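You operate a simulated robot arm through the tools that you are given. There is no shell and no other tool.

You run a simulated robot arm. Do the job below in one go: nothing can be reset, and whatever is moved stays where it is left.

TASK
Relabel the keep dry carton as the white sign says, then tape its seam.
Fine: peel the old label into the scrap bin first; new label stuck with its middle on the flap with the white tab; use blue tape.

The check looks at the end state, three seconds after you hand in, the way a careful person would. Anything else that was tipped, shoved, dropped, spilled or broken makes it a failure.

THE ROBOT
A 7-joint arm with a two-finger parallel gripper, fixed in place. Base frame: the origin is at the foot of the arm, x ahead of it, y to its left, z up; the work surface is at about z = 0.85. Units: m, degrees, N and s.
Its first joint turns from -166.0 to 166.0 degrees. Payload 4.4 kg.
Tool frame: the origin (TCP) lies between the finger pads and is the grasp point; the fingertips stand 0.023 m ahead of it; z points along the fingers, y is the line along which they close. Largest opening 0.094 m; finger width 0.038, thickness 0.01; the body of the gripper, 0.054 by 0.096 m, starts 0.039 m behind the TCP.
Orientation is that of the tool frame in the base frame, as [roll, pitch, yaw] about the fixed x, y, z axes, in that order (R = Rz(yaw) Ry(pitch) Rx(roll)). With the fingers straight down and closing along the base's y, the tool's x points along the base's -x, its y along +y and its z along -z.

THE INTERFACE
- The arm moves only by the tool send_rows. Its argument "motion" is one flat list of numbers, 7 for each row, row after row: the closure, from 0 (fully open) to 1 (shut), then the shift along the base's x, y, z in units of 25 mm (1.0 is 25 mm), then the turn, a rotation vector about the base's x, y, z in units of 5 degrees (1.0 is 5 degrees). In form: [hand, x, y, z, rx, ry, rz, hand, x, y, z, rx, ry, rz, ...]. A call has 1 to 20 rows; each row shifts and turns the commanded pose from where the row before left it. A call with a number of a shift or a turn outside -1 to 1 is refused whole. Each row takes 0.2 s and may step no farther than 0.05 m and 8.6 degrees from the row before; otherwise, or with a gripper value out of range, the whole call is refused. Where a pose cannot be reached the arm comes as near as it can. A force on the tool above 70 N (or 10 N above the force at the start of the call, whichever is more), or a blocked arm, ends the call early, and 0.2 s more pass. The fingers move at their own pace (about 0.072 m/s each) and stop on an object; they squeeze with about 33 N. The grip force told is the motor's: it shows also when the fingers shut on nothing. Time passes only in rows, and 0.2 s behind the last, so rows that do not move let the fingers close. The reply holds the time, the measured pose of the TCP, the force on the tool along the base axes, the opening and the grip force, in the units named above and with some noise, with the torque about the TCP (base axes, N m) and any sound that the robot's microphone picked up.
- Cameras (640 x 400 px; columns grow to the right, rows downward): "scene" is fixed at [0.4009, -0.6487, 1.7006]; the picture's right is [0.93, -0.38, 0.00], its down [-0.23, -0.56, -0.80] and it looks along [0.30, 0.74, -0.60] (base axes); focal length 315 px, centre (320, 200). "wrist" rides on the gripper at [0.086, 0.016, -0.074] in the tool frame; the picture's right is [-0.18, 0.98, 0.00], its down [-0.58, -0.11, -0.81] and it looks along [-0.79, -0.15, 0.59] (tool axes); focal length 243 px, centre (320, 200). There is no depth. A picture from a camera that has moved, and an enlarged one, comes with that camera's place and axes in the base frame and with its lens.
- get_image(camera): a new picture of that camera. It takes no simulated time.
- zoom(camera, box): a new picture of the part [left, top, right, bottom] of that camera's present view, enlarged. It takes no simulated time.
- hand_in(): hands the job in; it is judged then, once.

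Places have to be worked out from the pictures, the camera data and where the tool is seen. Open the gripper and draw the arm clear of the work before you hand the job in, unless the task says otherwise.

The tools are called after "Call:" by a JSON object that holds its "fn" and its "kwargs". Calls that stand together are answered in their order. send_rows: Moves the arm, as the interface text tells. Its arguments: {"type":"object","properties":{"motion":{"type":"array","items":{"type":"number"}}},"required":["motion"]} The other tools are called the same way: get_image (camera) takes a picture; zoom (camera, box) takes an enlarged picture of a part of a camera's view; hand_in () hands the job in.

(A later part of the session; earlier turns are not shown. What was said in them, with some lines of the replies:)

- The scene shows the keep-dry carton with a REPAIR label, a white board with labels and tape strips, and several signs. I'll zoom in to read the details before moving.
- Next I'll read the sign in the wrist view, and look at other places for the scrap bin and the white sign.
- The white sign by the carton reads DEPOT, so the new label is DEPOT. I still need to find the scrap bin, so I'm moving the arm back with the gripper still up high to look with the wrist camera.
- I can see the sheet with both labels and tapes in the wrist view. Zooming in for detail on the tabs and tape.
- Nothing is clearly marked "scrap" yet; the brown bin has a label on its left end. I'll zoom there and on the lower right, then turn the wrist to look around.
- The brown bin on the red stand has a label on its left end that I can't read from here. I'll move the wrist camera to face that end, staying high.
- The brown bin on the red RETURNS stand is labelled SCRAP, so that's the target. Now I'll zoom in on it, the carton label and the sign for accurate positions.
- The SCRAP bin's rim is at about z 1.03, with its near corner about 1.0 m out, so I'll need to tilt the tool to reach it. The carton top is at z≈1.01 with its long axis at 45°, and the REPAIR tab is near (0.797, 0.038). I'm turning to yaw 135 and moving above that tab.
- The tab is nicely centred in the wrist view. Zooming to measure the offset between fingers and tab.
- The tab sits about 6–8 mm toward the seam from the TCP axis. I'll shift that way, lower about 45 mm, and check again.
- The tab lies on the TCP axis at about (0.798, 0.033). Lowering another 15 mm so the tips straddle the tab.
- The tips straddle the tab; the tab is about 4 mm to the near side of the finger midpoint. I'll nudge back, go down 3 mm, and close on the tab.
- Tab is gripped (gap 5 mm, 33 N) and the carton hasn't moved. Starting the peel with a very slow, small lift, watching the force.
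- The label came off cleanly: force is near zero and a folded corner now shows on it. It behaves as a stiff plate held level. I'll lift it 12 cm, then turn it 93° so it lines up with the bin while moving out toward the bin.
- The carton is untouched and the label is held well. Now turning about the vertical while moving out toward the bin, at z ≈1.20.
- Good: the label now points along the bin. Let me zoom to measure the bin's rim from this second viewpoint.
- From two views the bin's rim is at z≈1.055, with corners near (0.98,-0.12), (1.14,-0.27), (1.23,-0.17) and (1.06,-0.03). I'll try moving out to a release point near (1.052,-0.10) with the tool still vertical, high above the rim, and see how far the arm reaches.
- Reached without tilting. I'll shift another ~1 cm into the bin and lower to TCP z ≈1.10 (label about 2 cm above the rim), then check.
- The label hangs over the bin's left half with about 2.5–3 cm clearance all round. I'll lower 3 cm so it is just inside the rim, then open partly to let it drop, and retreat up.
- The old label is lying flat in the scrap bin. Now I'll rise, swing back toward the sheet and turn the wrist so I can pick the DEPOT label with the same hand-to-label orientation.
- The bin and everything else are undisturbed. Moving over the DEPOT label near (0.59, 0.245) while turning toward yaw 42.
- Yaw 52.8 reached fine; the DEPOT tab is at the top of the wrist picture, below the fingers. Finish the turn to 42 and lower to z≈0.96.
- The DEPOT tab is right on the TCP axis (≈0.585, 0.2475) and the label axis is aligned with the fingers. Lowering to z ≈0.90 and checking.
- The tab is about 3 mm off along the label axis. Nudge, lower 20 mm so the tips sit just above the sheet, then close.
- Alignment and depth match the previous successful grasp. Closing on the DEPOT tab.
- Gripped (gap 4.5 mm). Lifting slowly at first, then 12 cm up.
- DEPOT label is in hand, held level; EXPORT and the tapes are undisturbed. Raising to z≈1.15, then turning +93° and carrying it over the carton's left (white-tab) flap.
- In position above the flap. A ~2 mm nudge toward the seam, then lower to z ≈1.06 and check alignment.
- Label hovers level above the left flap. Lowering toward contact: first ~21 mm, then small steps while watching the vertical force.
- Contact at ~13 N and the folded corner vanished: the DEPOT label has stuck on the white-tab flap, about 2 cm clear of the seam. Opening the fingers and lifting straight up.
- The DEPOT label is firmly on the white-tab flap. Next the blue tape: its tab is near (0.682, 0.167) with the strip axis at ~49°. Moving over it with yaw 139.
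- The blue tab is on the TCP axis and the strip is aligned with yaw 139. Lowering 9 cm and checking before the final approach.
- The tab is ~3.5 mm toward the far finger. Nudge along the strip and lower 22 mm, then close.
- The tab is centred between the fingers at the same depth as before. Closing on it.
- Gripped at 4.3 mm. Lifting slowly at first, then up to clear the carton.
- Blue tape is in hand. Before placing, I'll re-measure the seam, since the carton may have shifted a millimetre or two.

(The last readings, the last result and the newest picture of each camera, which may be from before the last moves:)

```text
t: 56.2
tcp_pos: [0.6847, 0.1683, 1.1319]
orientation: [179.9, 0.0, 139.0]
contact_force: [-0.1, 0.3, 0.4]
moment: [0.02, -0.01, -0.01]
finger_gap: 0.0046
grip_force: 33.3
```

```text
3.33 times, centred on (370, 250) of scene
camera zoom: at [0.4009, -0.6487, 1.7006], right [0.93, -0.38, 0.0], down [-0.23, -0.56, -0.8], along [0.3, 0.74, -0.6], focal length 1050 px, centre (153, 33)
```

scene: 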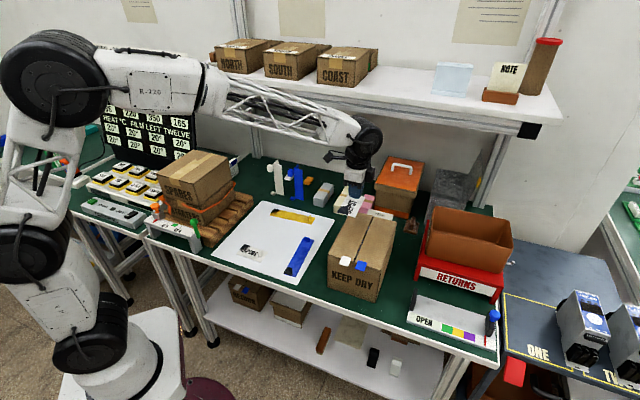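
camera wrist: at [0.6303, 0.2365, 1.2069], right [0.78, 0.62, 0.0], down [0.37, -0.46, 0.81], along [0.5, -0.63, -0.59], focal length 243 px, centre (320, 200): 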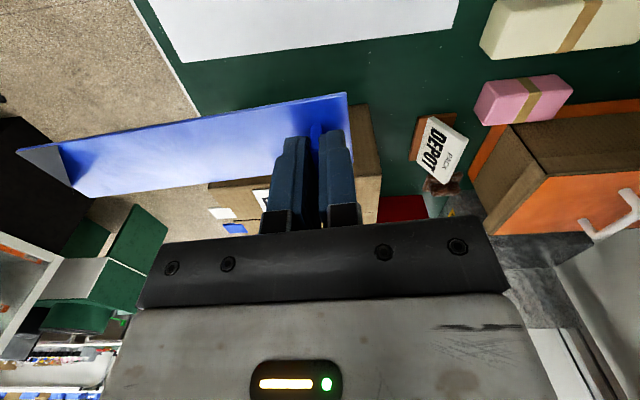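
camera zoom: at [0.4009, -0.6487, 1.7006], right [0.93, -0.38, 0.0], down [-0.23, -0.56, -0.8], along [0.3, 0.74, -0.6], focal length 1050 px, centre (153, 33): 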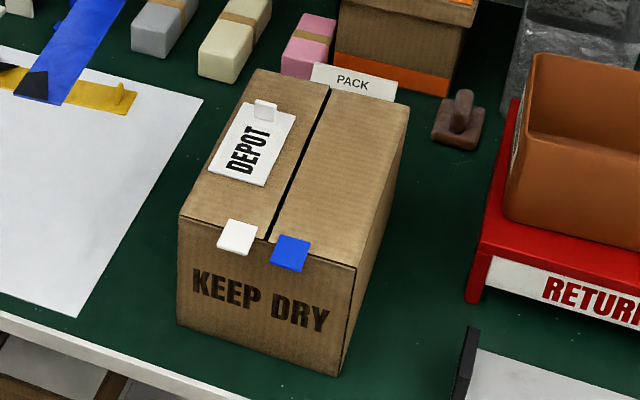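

Re-measured: the seam runs near v-line through (0.88,0.05)–(0.72,-0.11), at ~45.5°. The tape is 0.19 × 0.045 m, and its near end must stay behind the flap tabs. I'll aim the tape about 4–5 mm right of the seam so it clears the label edge, moving across at height first.

Call:
{"fn": "send_rows", "kwargs": {"motion": [1, 0.723, -0.577, 0, 0, 0, -0.07, 1, 0.723, -0.577, 0, 0, 0, -0.07, 1, 0.723, -0.577, 0, 0, 0, -0.07, 1, 0.723, -0.577, 0, 0, 0, -0.07, 1, 0.723, -0.577, 0, 0, 0, -0.07, 1, 0.723, -0.577, 0, 0, 0, -0.07, 1, 0.723, -0.577, 0, 0, 0, -0.07, 1, 0.723, -0.577, 0, 0, 0, -0.07, 1, 0.723, -0.577, 0, 0, 0, -0.07, 1, 0.723, -0.577, 0, 0, 0, -0.07, 1, 0, 0, 0, 0, 0, 0]}}

Call:
{"fn": "get_image", "kwargs": {"camera": "wrist"}}

Call:
{"fn": "zoom", "kwargs": {"camera": "scene", "box": [310, 170, 430, 310]}}

```text
t: 58.6
tcp_pos: [0.8642, 0.0247, 1.1265]
orientation: [-180.0, 0.0, 135.5]
contact_force: [-0.5, 0.2, -0.6]
moment: [0.01, -0.01, 0.06]
finger_gap: 0.0043
grip_force: 33.1
```

```text
taken
camera wrist: at [0.8142, 0.096, 1.2014], right [0.82, 0.57, 0.0], down [0.34, -0.49, 0.81], along [0.46, -0.66, -0.59], focal length 243 px, centre (320, 200)
```

wrist: 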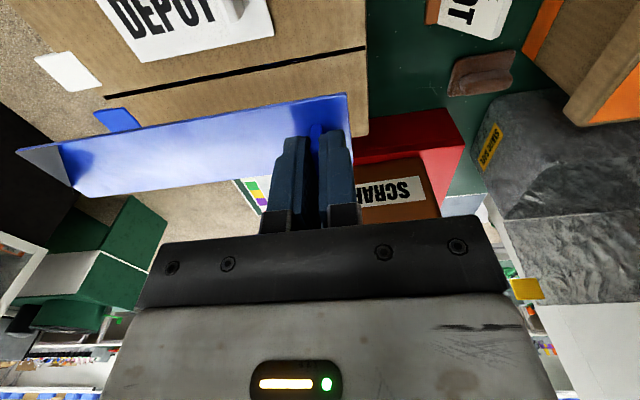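

```text
2.86 times, centred on (370, 240) of scene
camera zoom: at [0.4009, -0.6487, 1.7006], right [0.93, -0.38, 0.0], down [-0.23, -0.56, -0.8], along [0.3, 0.74, -0.6], focal length 900 px, centre (177, 86)
```

zoom: 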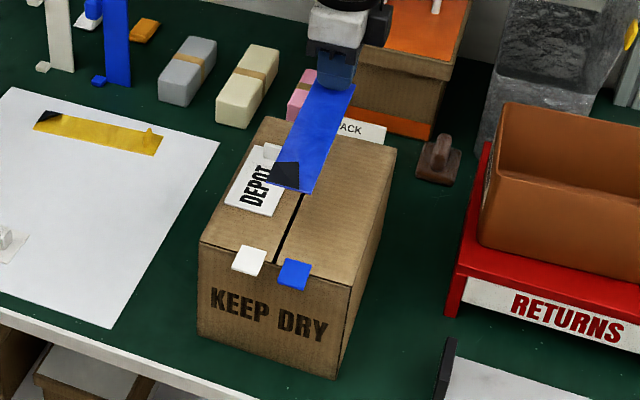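

Hovering over the carton. Zooming to measure seam, label edge and carton ends from here.

Call:
{"fn": "zoom", "kwargs": {"camera": "wrist", "box": [20, 0, 380, 200]}}

Call:
{"fn": "zoom", "kwargs": {"camera": "wrist", "box": [220, 0, 400, 130]}}

Call:
{"fn": "zoom", "kwargs": {"camera": "wrist", "box": [0, 0, 200, 200]}}

```text
1.78 times, centred on (200, 100) of wrist
camera zoom: at [0.8142, 0.096, 1.2014], right [0.82, 0.57, 0.0], down [0.34, -0.49, 0.81], along [0.46, -0.66, -0.59], focal length 431 px, centre (533, 378)
```

zoom: 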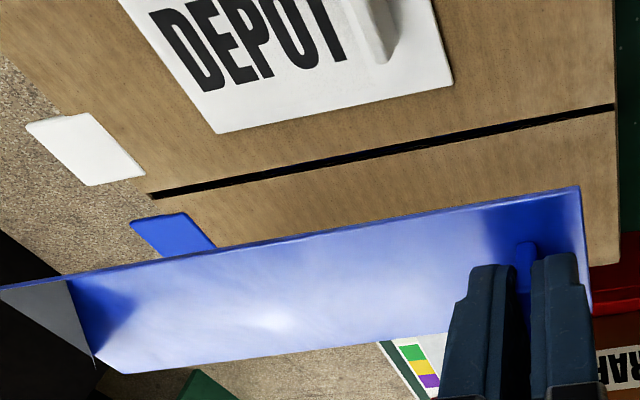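

```text
3.08 times, centred on (310, 65) of wrist
camera zoom: at [0.8142, 0.096, 1.2014], right [0.82, 0.57, 0.0], down [0.34, -0.49, 0.81], along [0.46, -0.66, -0.59], focal length 746 px, centre (351, 615)
```

zoom: 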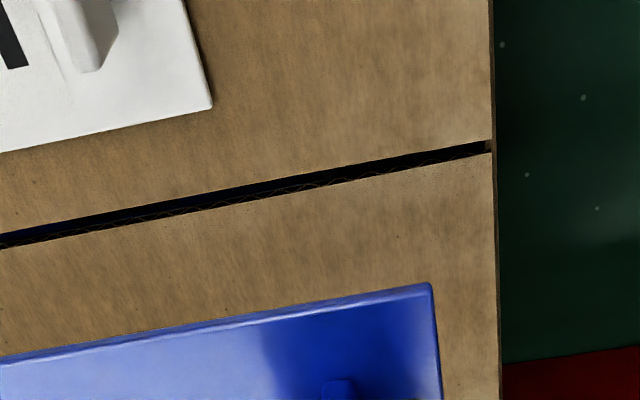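

```text
2.00 times, centred on (100, 100) of wrist
camera zoom: at [0.8142, 0.096, 1.2014], right [0.82, 0.57, 0.0], down [0.34, -0.49, 0.81], along [0.46, -0.66, -0.59], focal length 485 px, centre (760, 400)
```

zoom: 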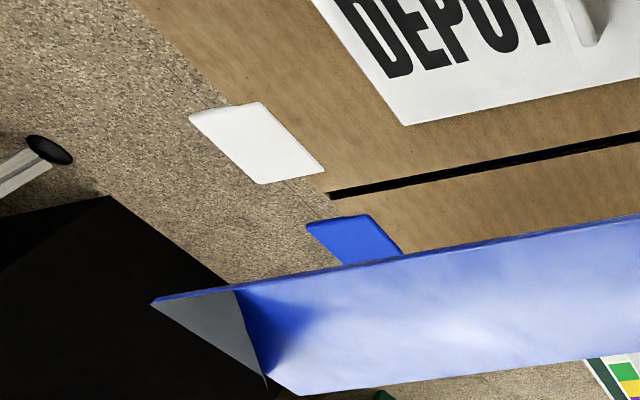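

Seam is within ~0.5° of the hand axis. The tape's left edge would just touch the label, so I'll shift 3.5 mm right and 5 mm back (clear of the flap tabs), rotate -0.5°, and lower 6 cm to check.

Call:
{"fn": "send_rows", "kwargs": {"motion": [1, 0.12, 0.023, -0.5, 0, 0, -0.05, 1, 0.12, 0.023, -0.6, 0, 0, -0.05, 1, 0, 0, -0.7, 0, 0, 0, 1, 0, 0, -0.6, 0, 0, 0, 1, 0, 0, 0, 0, 0, 0]}}

Call:
{"fn": "get_image", "kwargs": {"camera": "wrist"}}

Call:
{"fn": "zoom", "kwargs": {"camera": "wrist", "box": [0, 20, 200, 200]}}

Call:
{"fn": "zoom", "kwargs": {"camera": "wrist", "box": [180, 20, 400, 150]}}

Call:
{"fn": "zoom", "kwargs": {"camera": "scene", "box": [310, 190, 430, 310]}}

```text
t: 59.8
tcp_pos: [0.8696, 0.0254, 1.0696]
orientation: [-180.0, 0.0, 135.1]
contact_force: [-0.3, 0.8, -0.2]
moment: [0.05, -0.03, -0.01]
finger_gap: 0.0045
grip_force: 33.3
```

```text
taken
camera wrist: at [0.8195, 0.0967, 1.1435], right [0.83, 0.56, 0.0], down [0.33, -0.49, 0.81], along [0.46, -0.67, -0.59], focal length 243 px, centre (320, 200)
```

wrist: 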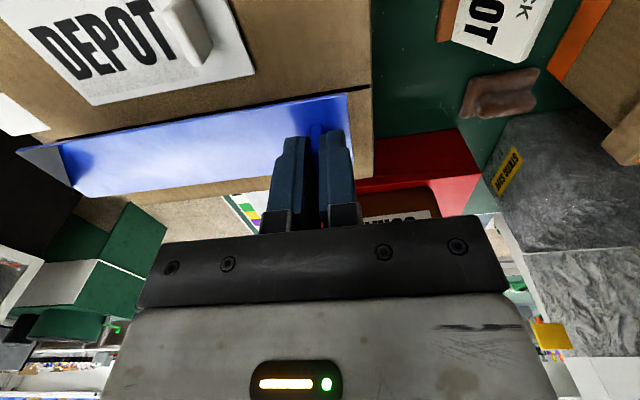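

```text
2.22 times, centred on (100, 110) of wrist
camera zoom: at [0.8195, 0.0967, 1.1435], right [0.83, 0.56, 0.0], down [0.33, -0.49, 0.81], along [0.46, -0.67, -0.59], focal length 539 px, centre (809, 400)
```

zoom: 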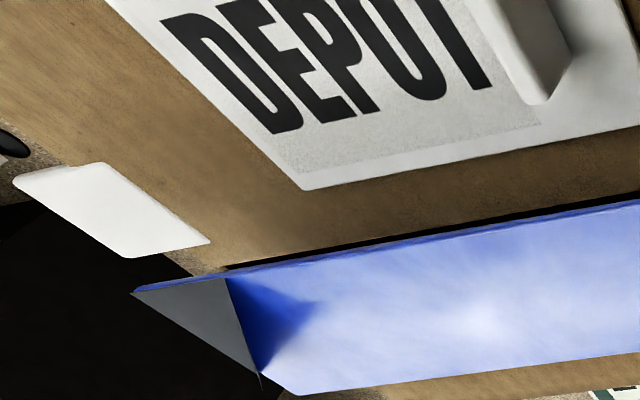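

```text
2.91 times, centred on (290, 85) of wrist
camera zoom: at [0.8195, 0.0967, 1.1435], right [0.83, 0.56, 0.0], down [0.33, -0.49, 0.81], along [0.46, -0.67, -0.59], focal length 706 px, centre (407, 534)
```

zoom: 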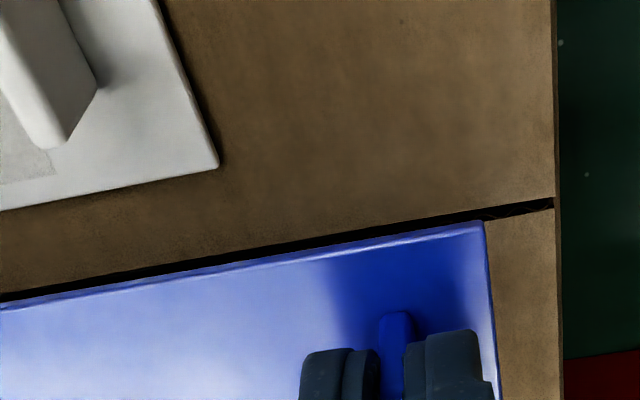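

```text
3.33 times, centred on (370, 250) of scene
camera zoom: at [0.4009, -0.6487, 1.7006], right [0.93, -0.38, 0.0], down [-0.23, -0.56, -0.8], along [0.3, 0.74, -0.6], focal length 1050 px, centre (153, 33)
```

zoom: 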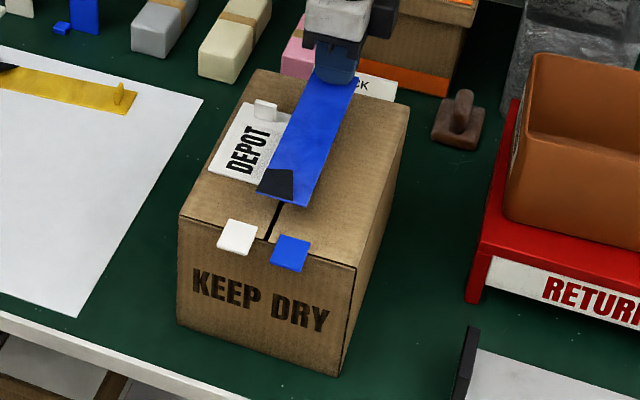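

Tape is parallel to the seam, covers it with ~4 mm offset to the right, clears the label edge and the tabs. One more millimetre right, then lower gently to contact.

Call:
{"fn": "send_rows", "kwargs": {"motion": [1, 0.028, -0.028, -0.5, 0, 0, 0, 1, 0, 0, -0.4, 0, 0, 0, 1, 0, 0, -0.2, 0, 0, 0, 1, 0, 0, -0.08, 0, 0, 0, 1, 0, 0, -0.06, 0, 0, 0, 1, 0, 0, 0, 0, 0, 0]}}

Call:
{"fn": "get_image", "kwargs": {"camera": "wrist"}}

Call:
{"fn": "zoom", "kwargs": {"camera": "scene", "box": [310, 190, 430, 310]}}

```text
t: 61.2
tcp_pos: [0.8717, 0.0238, 1.0391]
orientation: [-180.0, 0.0, 135.0]
contact_force: [0.0, 0.4, -0.4]
moment: [0.03, 0.02, 0.0]
finger_gap: 0.0044
grip_force: 32.9
```

```text
taken
camera wrist: at [0.822, 0.0951, 1.1148], right [0.83, 0.56, 0.0], down [0.33, -0.49, 0.81], along [0.46, -0.67, -0.59], focal length 243 px, centre (320, 200)
```

wrist: 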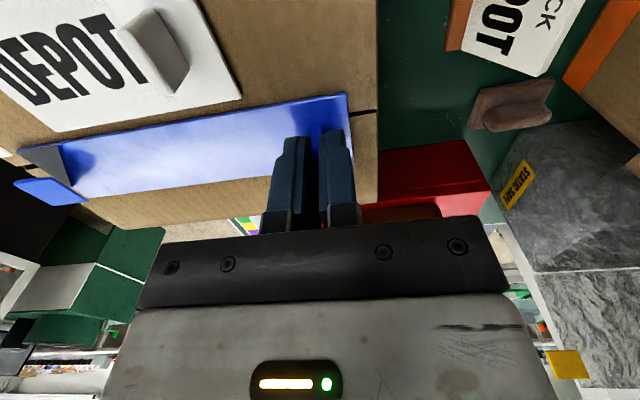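

```text
3.33 times, centred on (370, 250) of scene
camera zoom: at [0.4009, -0.6487, 1.7006], right [0.93, -0.38, 0.0], down [-0.23, -0.56, -0.8], along [0.3, 0.74, -0.6], focal length 1050 px, centre (153, 33)
```

zoom: 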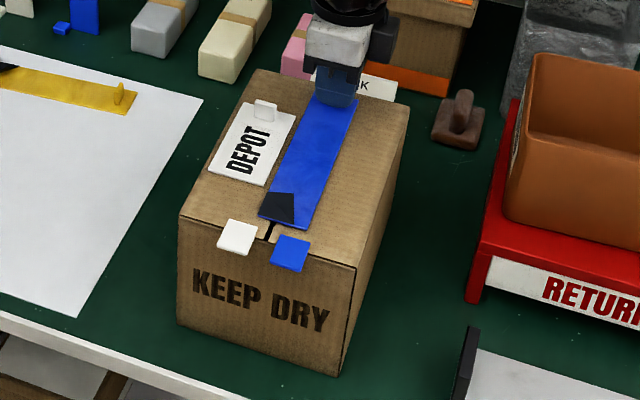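

Not in contact yet (force ~0). Checking clearances at the label edge and tabs before the last few millimetres.

Call:
{"fn": "zoom", "kwargs": {"camera": "wrist", "box": [0, 60, 200, 220]}}

Call:
{"fn": "zoom", "kwargs": {"camera": "wrist", "box": [180, 40, 400, 170]}}

Call:
{"fn": "zoom", "kwargs": {"camera": "scene", "box": [330, 230, 380, 280]}}

```text
2.50 times, centred on (100, 140) of wrist
camera zoom: at [0.822, 0.0951, 1.1148], right [0.83, 0.56, 0.0], down [0.33, -0.49, 0.81], along [0.46, -0.67, -0.59], focal length 606 px, centre (870, 350)
```

zoom: 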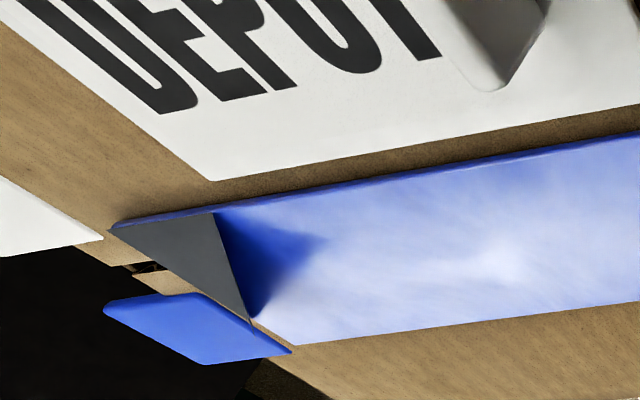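

```text
2.91 times, centred on (290, 105) of wrist
camera zoom: at [0.822, 0.0951, 1.1148], right [0.83, 0.56, 0.0], down [0.33, -0.49, 0.81], along [0.46, -0.67, -0.59], focal length 706 px, centre (407, 476)
```

zoom: 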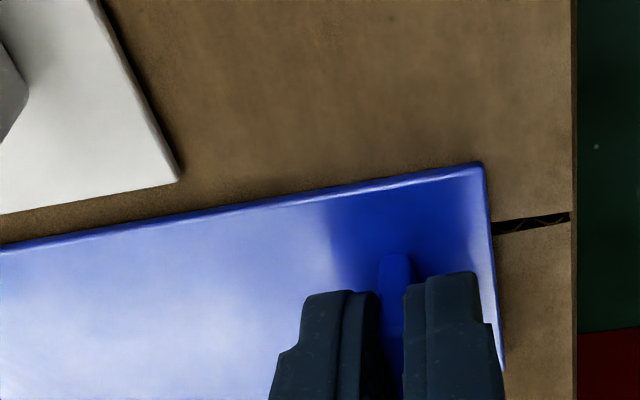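

```text
8.00 times, centred on (355, 255) of scene
camera zoom: at [0.4009, -0.6487, 1.7006], right [0.93, -0.38, 0.0], down [-0.23, -0.56, -0.8], along [0.3, 0.74, -0.6], focal length 2519 px, centre (40, -240)
```

zoom: 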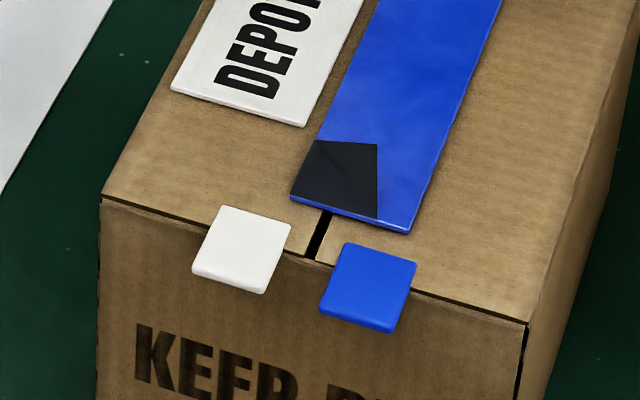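

At this height the label gap is ~4–5 mm and the tape is ~7 mm right of the seam, so I'll shift 2.5 mm back toward the seam, then press down in small steps.

Call:
{"fn": "send_rows", "kwargs": {"motion": [1, -0.075, 0.075, 0, 0, 0, 0, 1, 0, 0, 0, 0, 0, 0, 1, 0, 0, -0.06, 0, 0, 0, 1, 0, 0, 0, 0, 0, 0]}}

Call:
{"fn": "zoom", "kwargs": {"camera": "wrist", "box": [180, 40, 400, 170]}}

Call:
{"fn": "zoom", "kwargs": {"camera": "scene", "box": [330, 230, 380, 280]}}

```text
t: 62.2
tcp_pos: [0.87, 0.0259, 1.0398]
orientation: [180.0, 0.1, 135.1]
contact_force: [-0.3, -0.2, 0.2]
moment: [-0.06, 0.02, 0.01]
finger_gap: 0.0046
grip_force: 32.9
```

```text
2.91 times, centred on (290, 105) of wrist
camera zoom: at [0.8195, 0.0979, 1.1141], right [0.83, 0.56, 0.0], down [0.33, -0.49, 0.81], along [0.46, -0.67, -0.59], focal length 706 px, centre (407, 476)
```

zoom: 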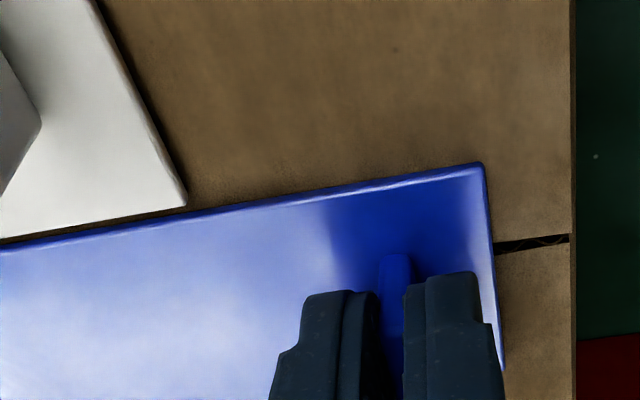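

```text
8.00 times, centred on (355, 255) of scene
camera zoom: at [0.4009, -0.6487, 1.7006], right [0.93, -0.38, 0.0], down [-0.23, -0.56, -0.8], along [0.3, 0.74, -0.6], focal length 2519 px, centre (40, -240)
```

zoom: 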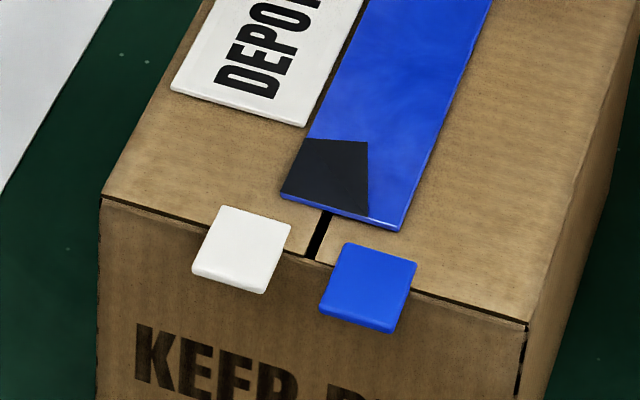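

Now the tape edge is within ~1 mm of the label; shifting 1.3 mm back right, then pressing down in small steps to contact.

Call:
{"fn": "send_rows", "kwargs": {"motion": [1, 0.038, -0.038, 0, 0, 0, 0, 1, 0, 0, -0.04, 0, 0, 0, 1, 0, 0, -0.04, 0, 0, 0, 1, 0, 0, 0, 0, 0, 0]}}

Call:
{"fn": "zoom", "kwargs": {"camera": "wrist", "box": [180, 40, 400, 170]}}

Call:
{"fn": "zoom", "kwargs": {"camera": "scene", "box": [330, 230, 380, 280]}}

```text
t: 63.2
tcp_pos: [0.8715, 0.0244, 1.037]
orientation: [179.9, 0.1, 135.0]
contact_force: [-4.5, -1.2, 27.1]
moment: [-0.14, 0.29, -0.1]
finger_gap: 0.0047
grip_force: 32.8
```

```text
2.91 times, centred on (290, 105) of wrist
camera zoom: at [0.8207, 0.0966, 1.1128], right [0.83, 0.56, 0.0], down [0.33, -0.49, 0.81], along [0.46, -0.67, -0.59], focal length 706 px, centre (407, 476)
```

zoom: 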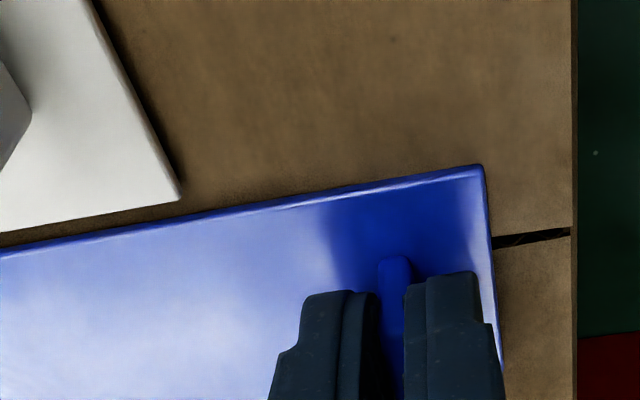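

```text
8.00 times, centred on (355, 255) of scene
camera zoom: at [0.4009, -0.6487, 1.7006], right [0.93, -0.38, 0.0], down [-0.23, -0.56, -0.8], along [0.3, 0.74, -0.6], focal length 2519 px, centre (40, -240)
```

zoom: 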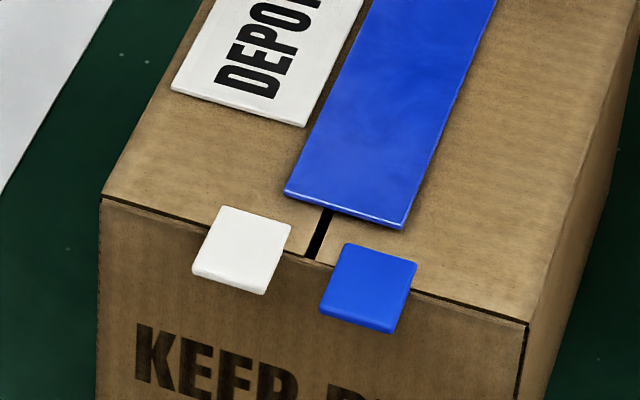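

The folded corner vanished at 27 N: the tape is stuck along the seam, clear of label and tabs. Opening and lifting straight up.

Call:
{"fn": "send_rows", "kwargs": {"motion": [1, 0, 0, 0, 0, 0, 0, 0.7, 0, 0, 0, 0, 0, 0, 0.6, 0, 0, 0, 0, 0, 0, 0.6, 0, 0, 0, 0, 0, 0, 0.6, 0, 0, 0.4, 0, 0, 0, 0.6, 0, 0, 0.8, 0, 0, 0, 0.6, 0, 0, 1, 0, 0, 0, 0.6, 0, 0, 1, 0, 0, 0, 0.6, 0, 0, 1, 0, 0, 0, 0.6, 0, 0, 1, 0, 0, 0, 0.6, 0, 0, 1, 0, 0, 0, 0.6, 0, 0, 0, 0, 0, 0]}}

Call:
{"fn": "get_image", "kwargs": {"camera": "wrist"}}

Call:
{"fn": "zoom", "kwargs": {"camera": "scene", "box": [310, 190, 430, 310]}}

```text
t: 65.8
tcp_pos: [0.8722, 0.0282, 1.1892]
orientation: [180.0, 0.0, 135.0]
contact_force: [0.7, -0.1, 0.2]
moment: [-0.02, 0.0, -0.03]
finger_gap: 0.0378
grip_force: 0.0
```

```text
taken
camera wrist: at [0.8222, 0.0988, 1.2658], right [0.83, 0.56, 0.0], down [0.33, -0.49, 0.81], along [0.46, -0.67, -0.59], focal length 243 px, centre (320, 200)
```

wrist: 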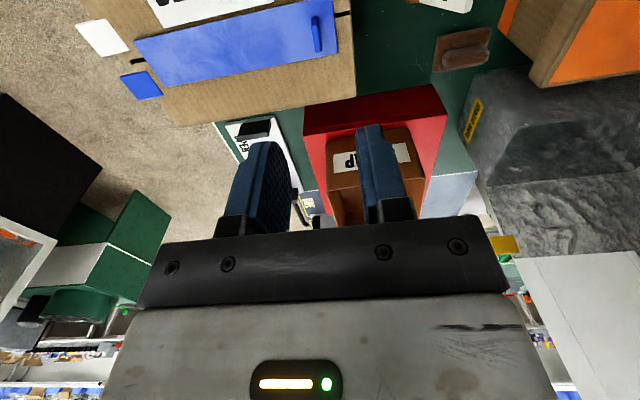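

```text
3.33 times, centred on (370, 250) of scene
camera zoom: at [0.4009, -0.6487, 1.7006], right [0.93, -0.38, 0.0], down [-0.23, -0.56, -0.8], along [0.3, 0.74, -0.6], focal length 1050 px, centre (153, 33)
```

zoom: 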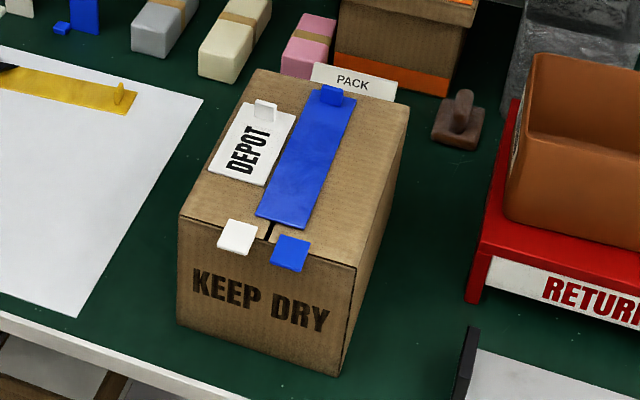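

Tape is lying on the seam and the tab is free. Now opening fully and drawing the arm up and back clear of the work.

Call:
{"fn": "send_rows", "kwargs": {"motion": [0, -0.4, 0.1, 0.6, 0, 0, 0, 0, -0.9, 0.3, 0.5, 0, 0, 0, 0, -0.95, 0.3, 0.4, 0, 0, 0, 0, -0.95, 0.3, 0.4, 0, 0, 0, 0, -0.95, 0.3, 0.4, 0, 0, 0, 0, -0.95, 0.3, 0.3, 0, 0, 0, 0, -0.95, 0.3, 0.3, 0, 0, 0, 0, -0.95, 0.3, 0.3, 0, 0, 0, 0, -0.95, 0.3, 0.2, 0, 0, 0, 0, -0.95, 0.3, 0.2, 0, 0, 0, 0, -0.95, 0.3, 0, 0, 0, 0, 0, -0.95, 0.3, 0, 0, 0, 0, 0, -0.95, 0.3, 0, 0, 0, 0, 0, -0.95, 0.3, 0, 0, 0, 0, 0, 0, 0, 0, 0, 0, 0]}}

Call:
{"fn": "get_image", "kwargs": {"camera": "scene"}}

Call:
{"fn": "zoom", "kwargs": {"camera": "scene", "box": [320, 200, 420, 300]}}

Call:
{"fn": "zoom", "kwargs": {"camera": "scene", "box": [410, 190, 530, 300]}}

Call:
{"fn": "zoom", "kwargs": {"camera": "scene", "box": [200, 150, 340, 300]}}

Call:
{"fn": "get_image", "kwargs": {"camera": "wrist"}}

```text
t: 69.0
tcp_pos: [0.5513, 0.1261, 1.2841]
orientation: [179.9, 0.1, 135.1]
contact_force: [-0.3, 0.3, 0.5]
moment: [0.04, -0.03, 0.01]
finger_gap: 0.0938
grip_force: 0.1
```

```text
taken
```

scene: 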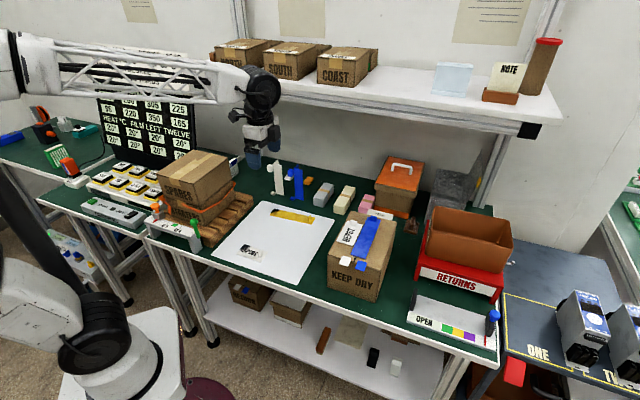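

```text
4.00 times, centred on (370, 250) of scene
camera zoom: at [0.4009, -0.6487, 1.7006], right [0.93, -0.38, 0.0], down [-0.23, -0.56, -0.8], along [0.3, 0.74, -0.6], focal length 1259 px, centre (120, 0)
```

zoom: 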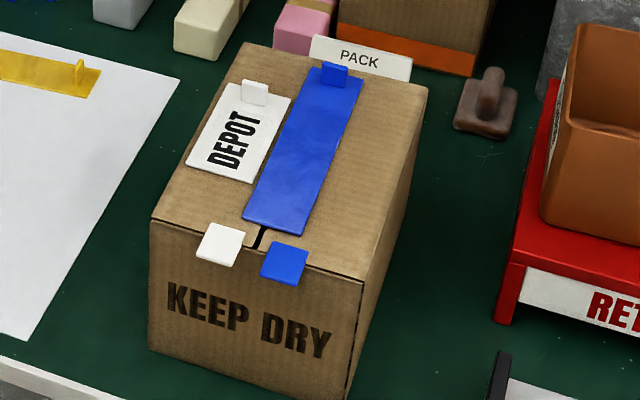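

```text
3.64 times, centred on (470, 245) of scene
camera zoom: at [0.4009, -0.6487, 1.7006], right [0.93, -0.38, 0.0], down [-0.23, -0.56, -0.8], along [0.3, 0.74, -0.6], focal length 1145 px, centre (-226, 36)
```

zoom: 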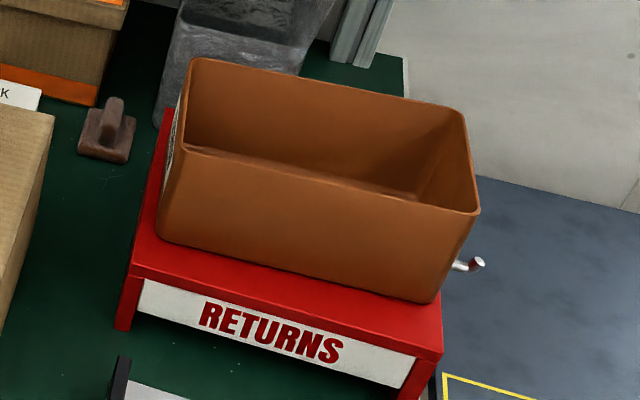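

```text
2.67 times, centred on (270, 225) of scene
camera zoom: at [0.4009, -0.6487, 1.7006], right [0.93, -0.38, 0.0], down [-0.23, -0.56, -0.8], along [0.3, 0.74, -0.6], focal length 840 px, centre (453, 133)
```

zoom: 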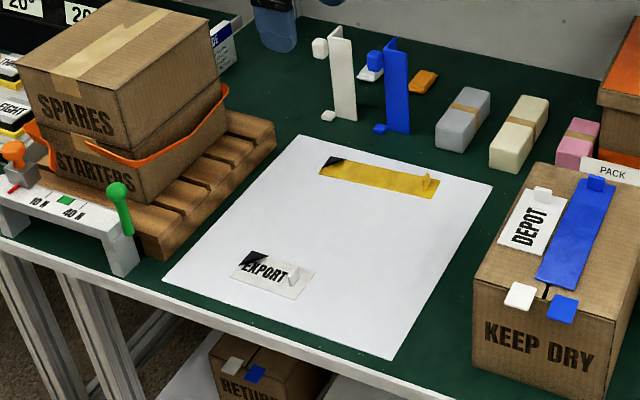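

```text
taken
camera wrist: at [0.5007, 0.1981, 1.3585], right [0.83, 0.56, 0.0], down [0.33, -0.49, 0.81], along [0.46, -0.67, -0.59], focal length 243 px, centre (320, 200)
```

wrist: 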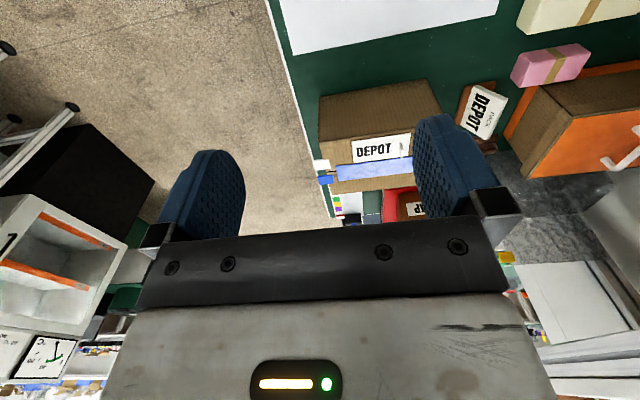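

Everything looks in place. A last close look at the tape ends relative to the seam, and at the REPAIR label's place in the bin.

Call:
{"fn": "zoom", "kwargs": {"camera": "scene", "box": [340, 230, 380, 270]}}

Call:
{"fn": "zoom", "kwargs": {"camera": "scene", "box": [370, 200, 410, 240]}}

Call:
{"fn": "zoom", "kwargs": {"camera": "wrist", "box": [300, 70, 460, 230]}}

```text
10.00 times, centred on (360, 250) of scene
camera zoom: at [0.4009, -0.6487, 1.7006], right [0.93, -0.38, 0.0], down [-0.23, -0.56, -0.8], along [0.3, 0.74, -0.6], focal length 3148 px, centre (-80, -300)
```

zoom: 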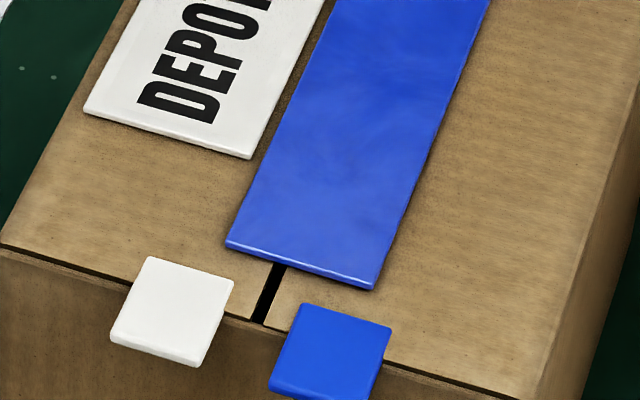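

```text
10.00 times, centred on (390, 220) of scene
camera zoom: at [0.4009, -0.6487, 1.7006], right [0.93, -0.38, 0.0], down [-0.23, -0.56, -0.8], along [0.3, 0.74, -0.6], focal length 3148 px, centre (-380, 0)
```

zoom: 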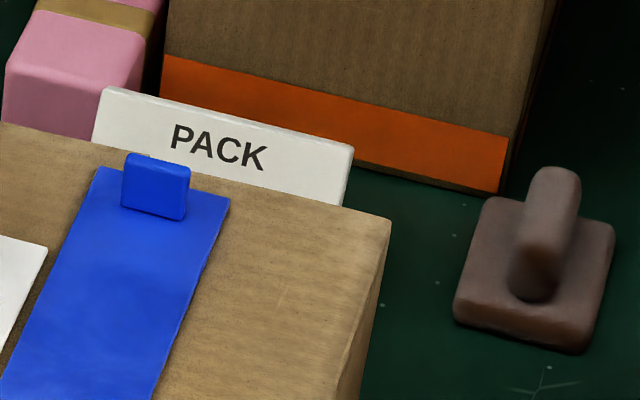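

```text
2.50 times, centred on (380, 150) of wrist
camera zoom: at [0.5007, 0.1981, 1.3585], right [0.83, 0.56, 0.0], down [0.33, -0.49, 0.81], along [0.46, -0.67, -0.59], focal length 606 px, centre (170, 325)
```

zoom: 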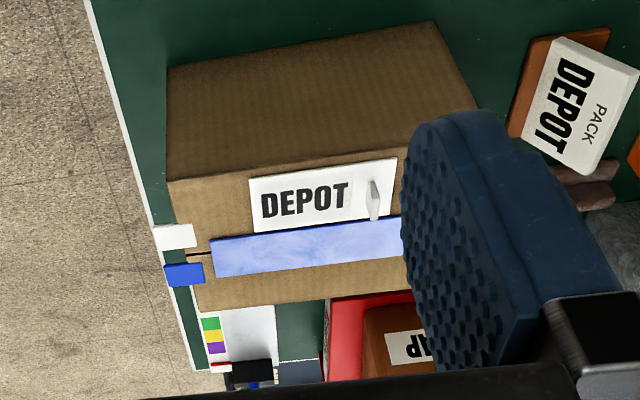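

The tape bridges both flaps over the full middle of the seam, parallel to it. DEPOT is stuck on the white-tab flap, REPAIR was seen lying in the SCRAP bin, and nothing else appears disturbed. The gripper is open and the arm is clear, so I'm handing in.

Call:
{"fn": "hand_in", "kwargs": {}}

```text
The job is handed in.
```

I relabelled the KEEP DRY carton with DEPOT, as the white sign says, and taped its seam with the blue tape. I've handed the job in and have no result back yet.

- **Old label:** I peeled REPAIR off the carton and dropped it in the bin marked SCRAP, the brown one on the red RETURNS stand. I saw it lying inside.
- **New label:** DEPOT is stuck with its middle on the white-tab flap. It faces the same way the old label did and stays clear of the seam.
- **Tape:** the blue tape runs parallel to the seam and covers both flaps. Its centre sits about 6–7 mm to the right of the seam, because I kept it off the label's edge. The front and back ends stop roughly 1.5 cm short of the carton's edges.
- **Carton:** it may have shifted a few millimetres while I gripped the old label. Nothing else looked moved in the last pictures.

The gripper is open and the arm is up and clear of the work.
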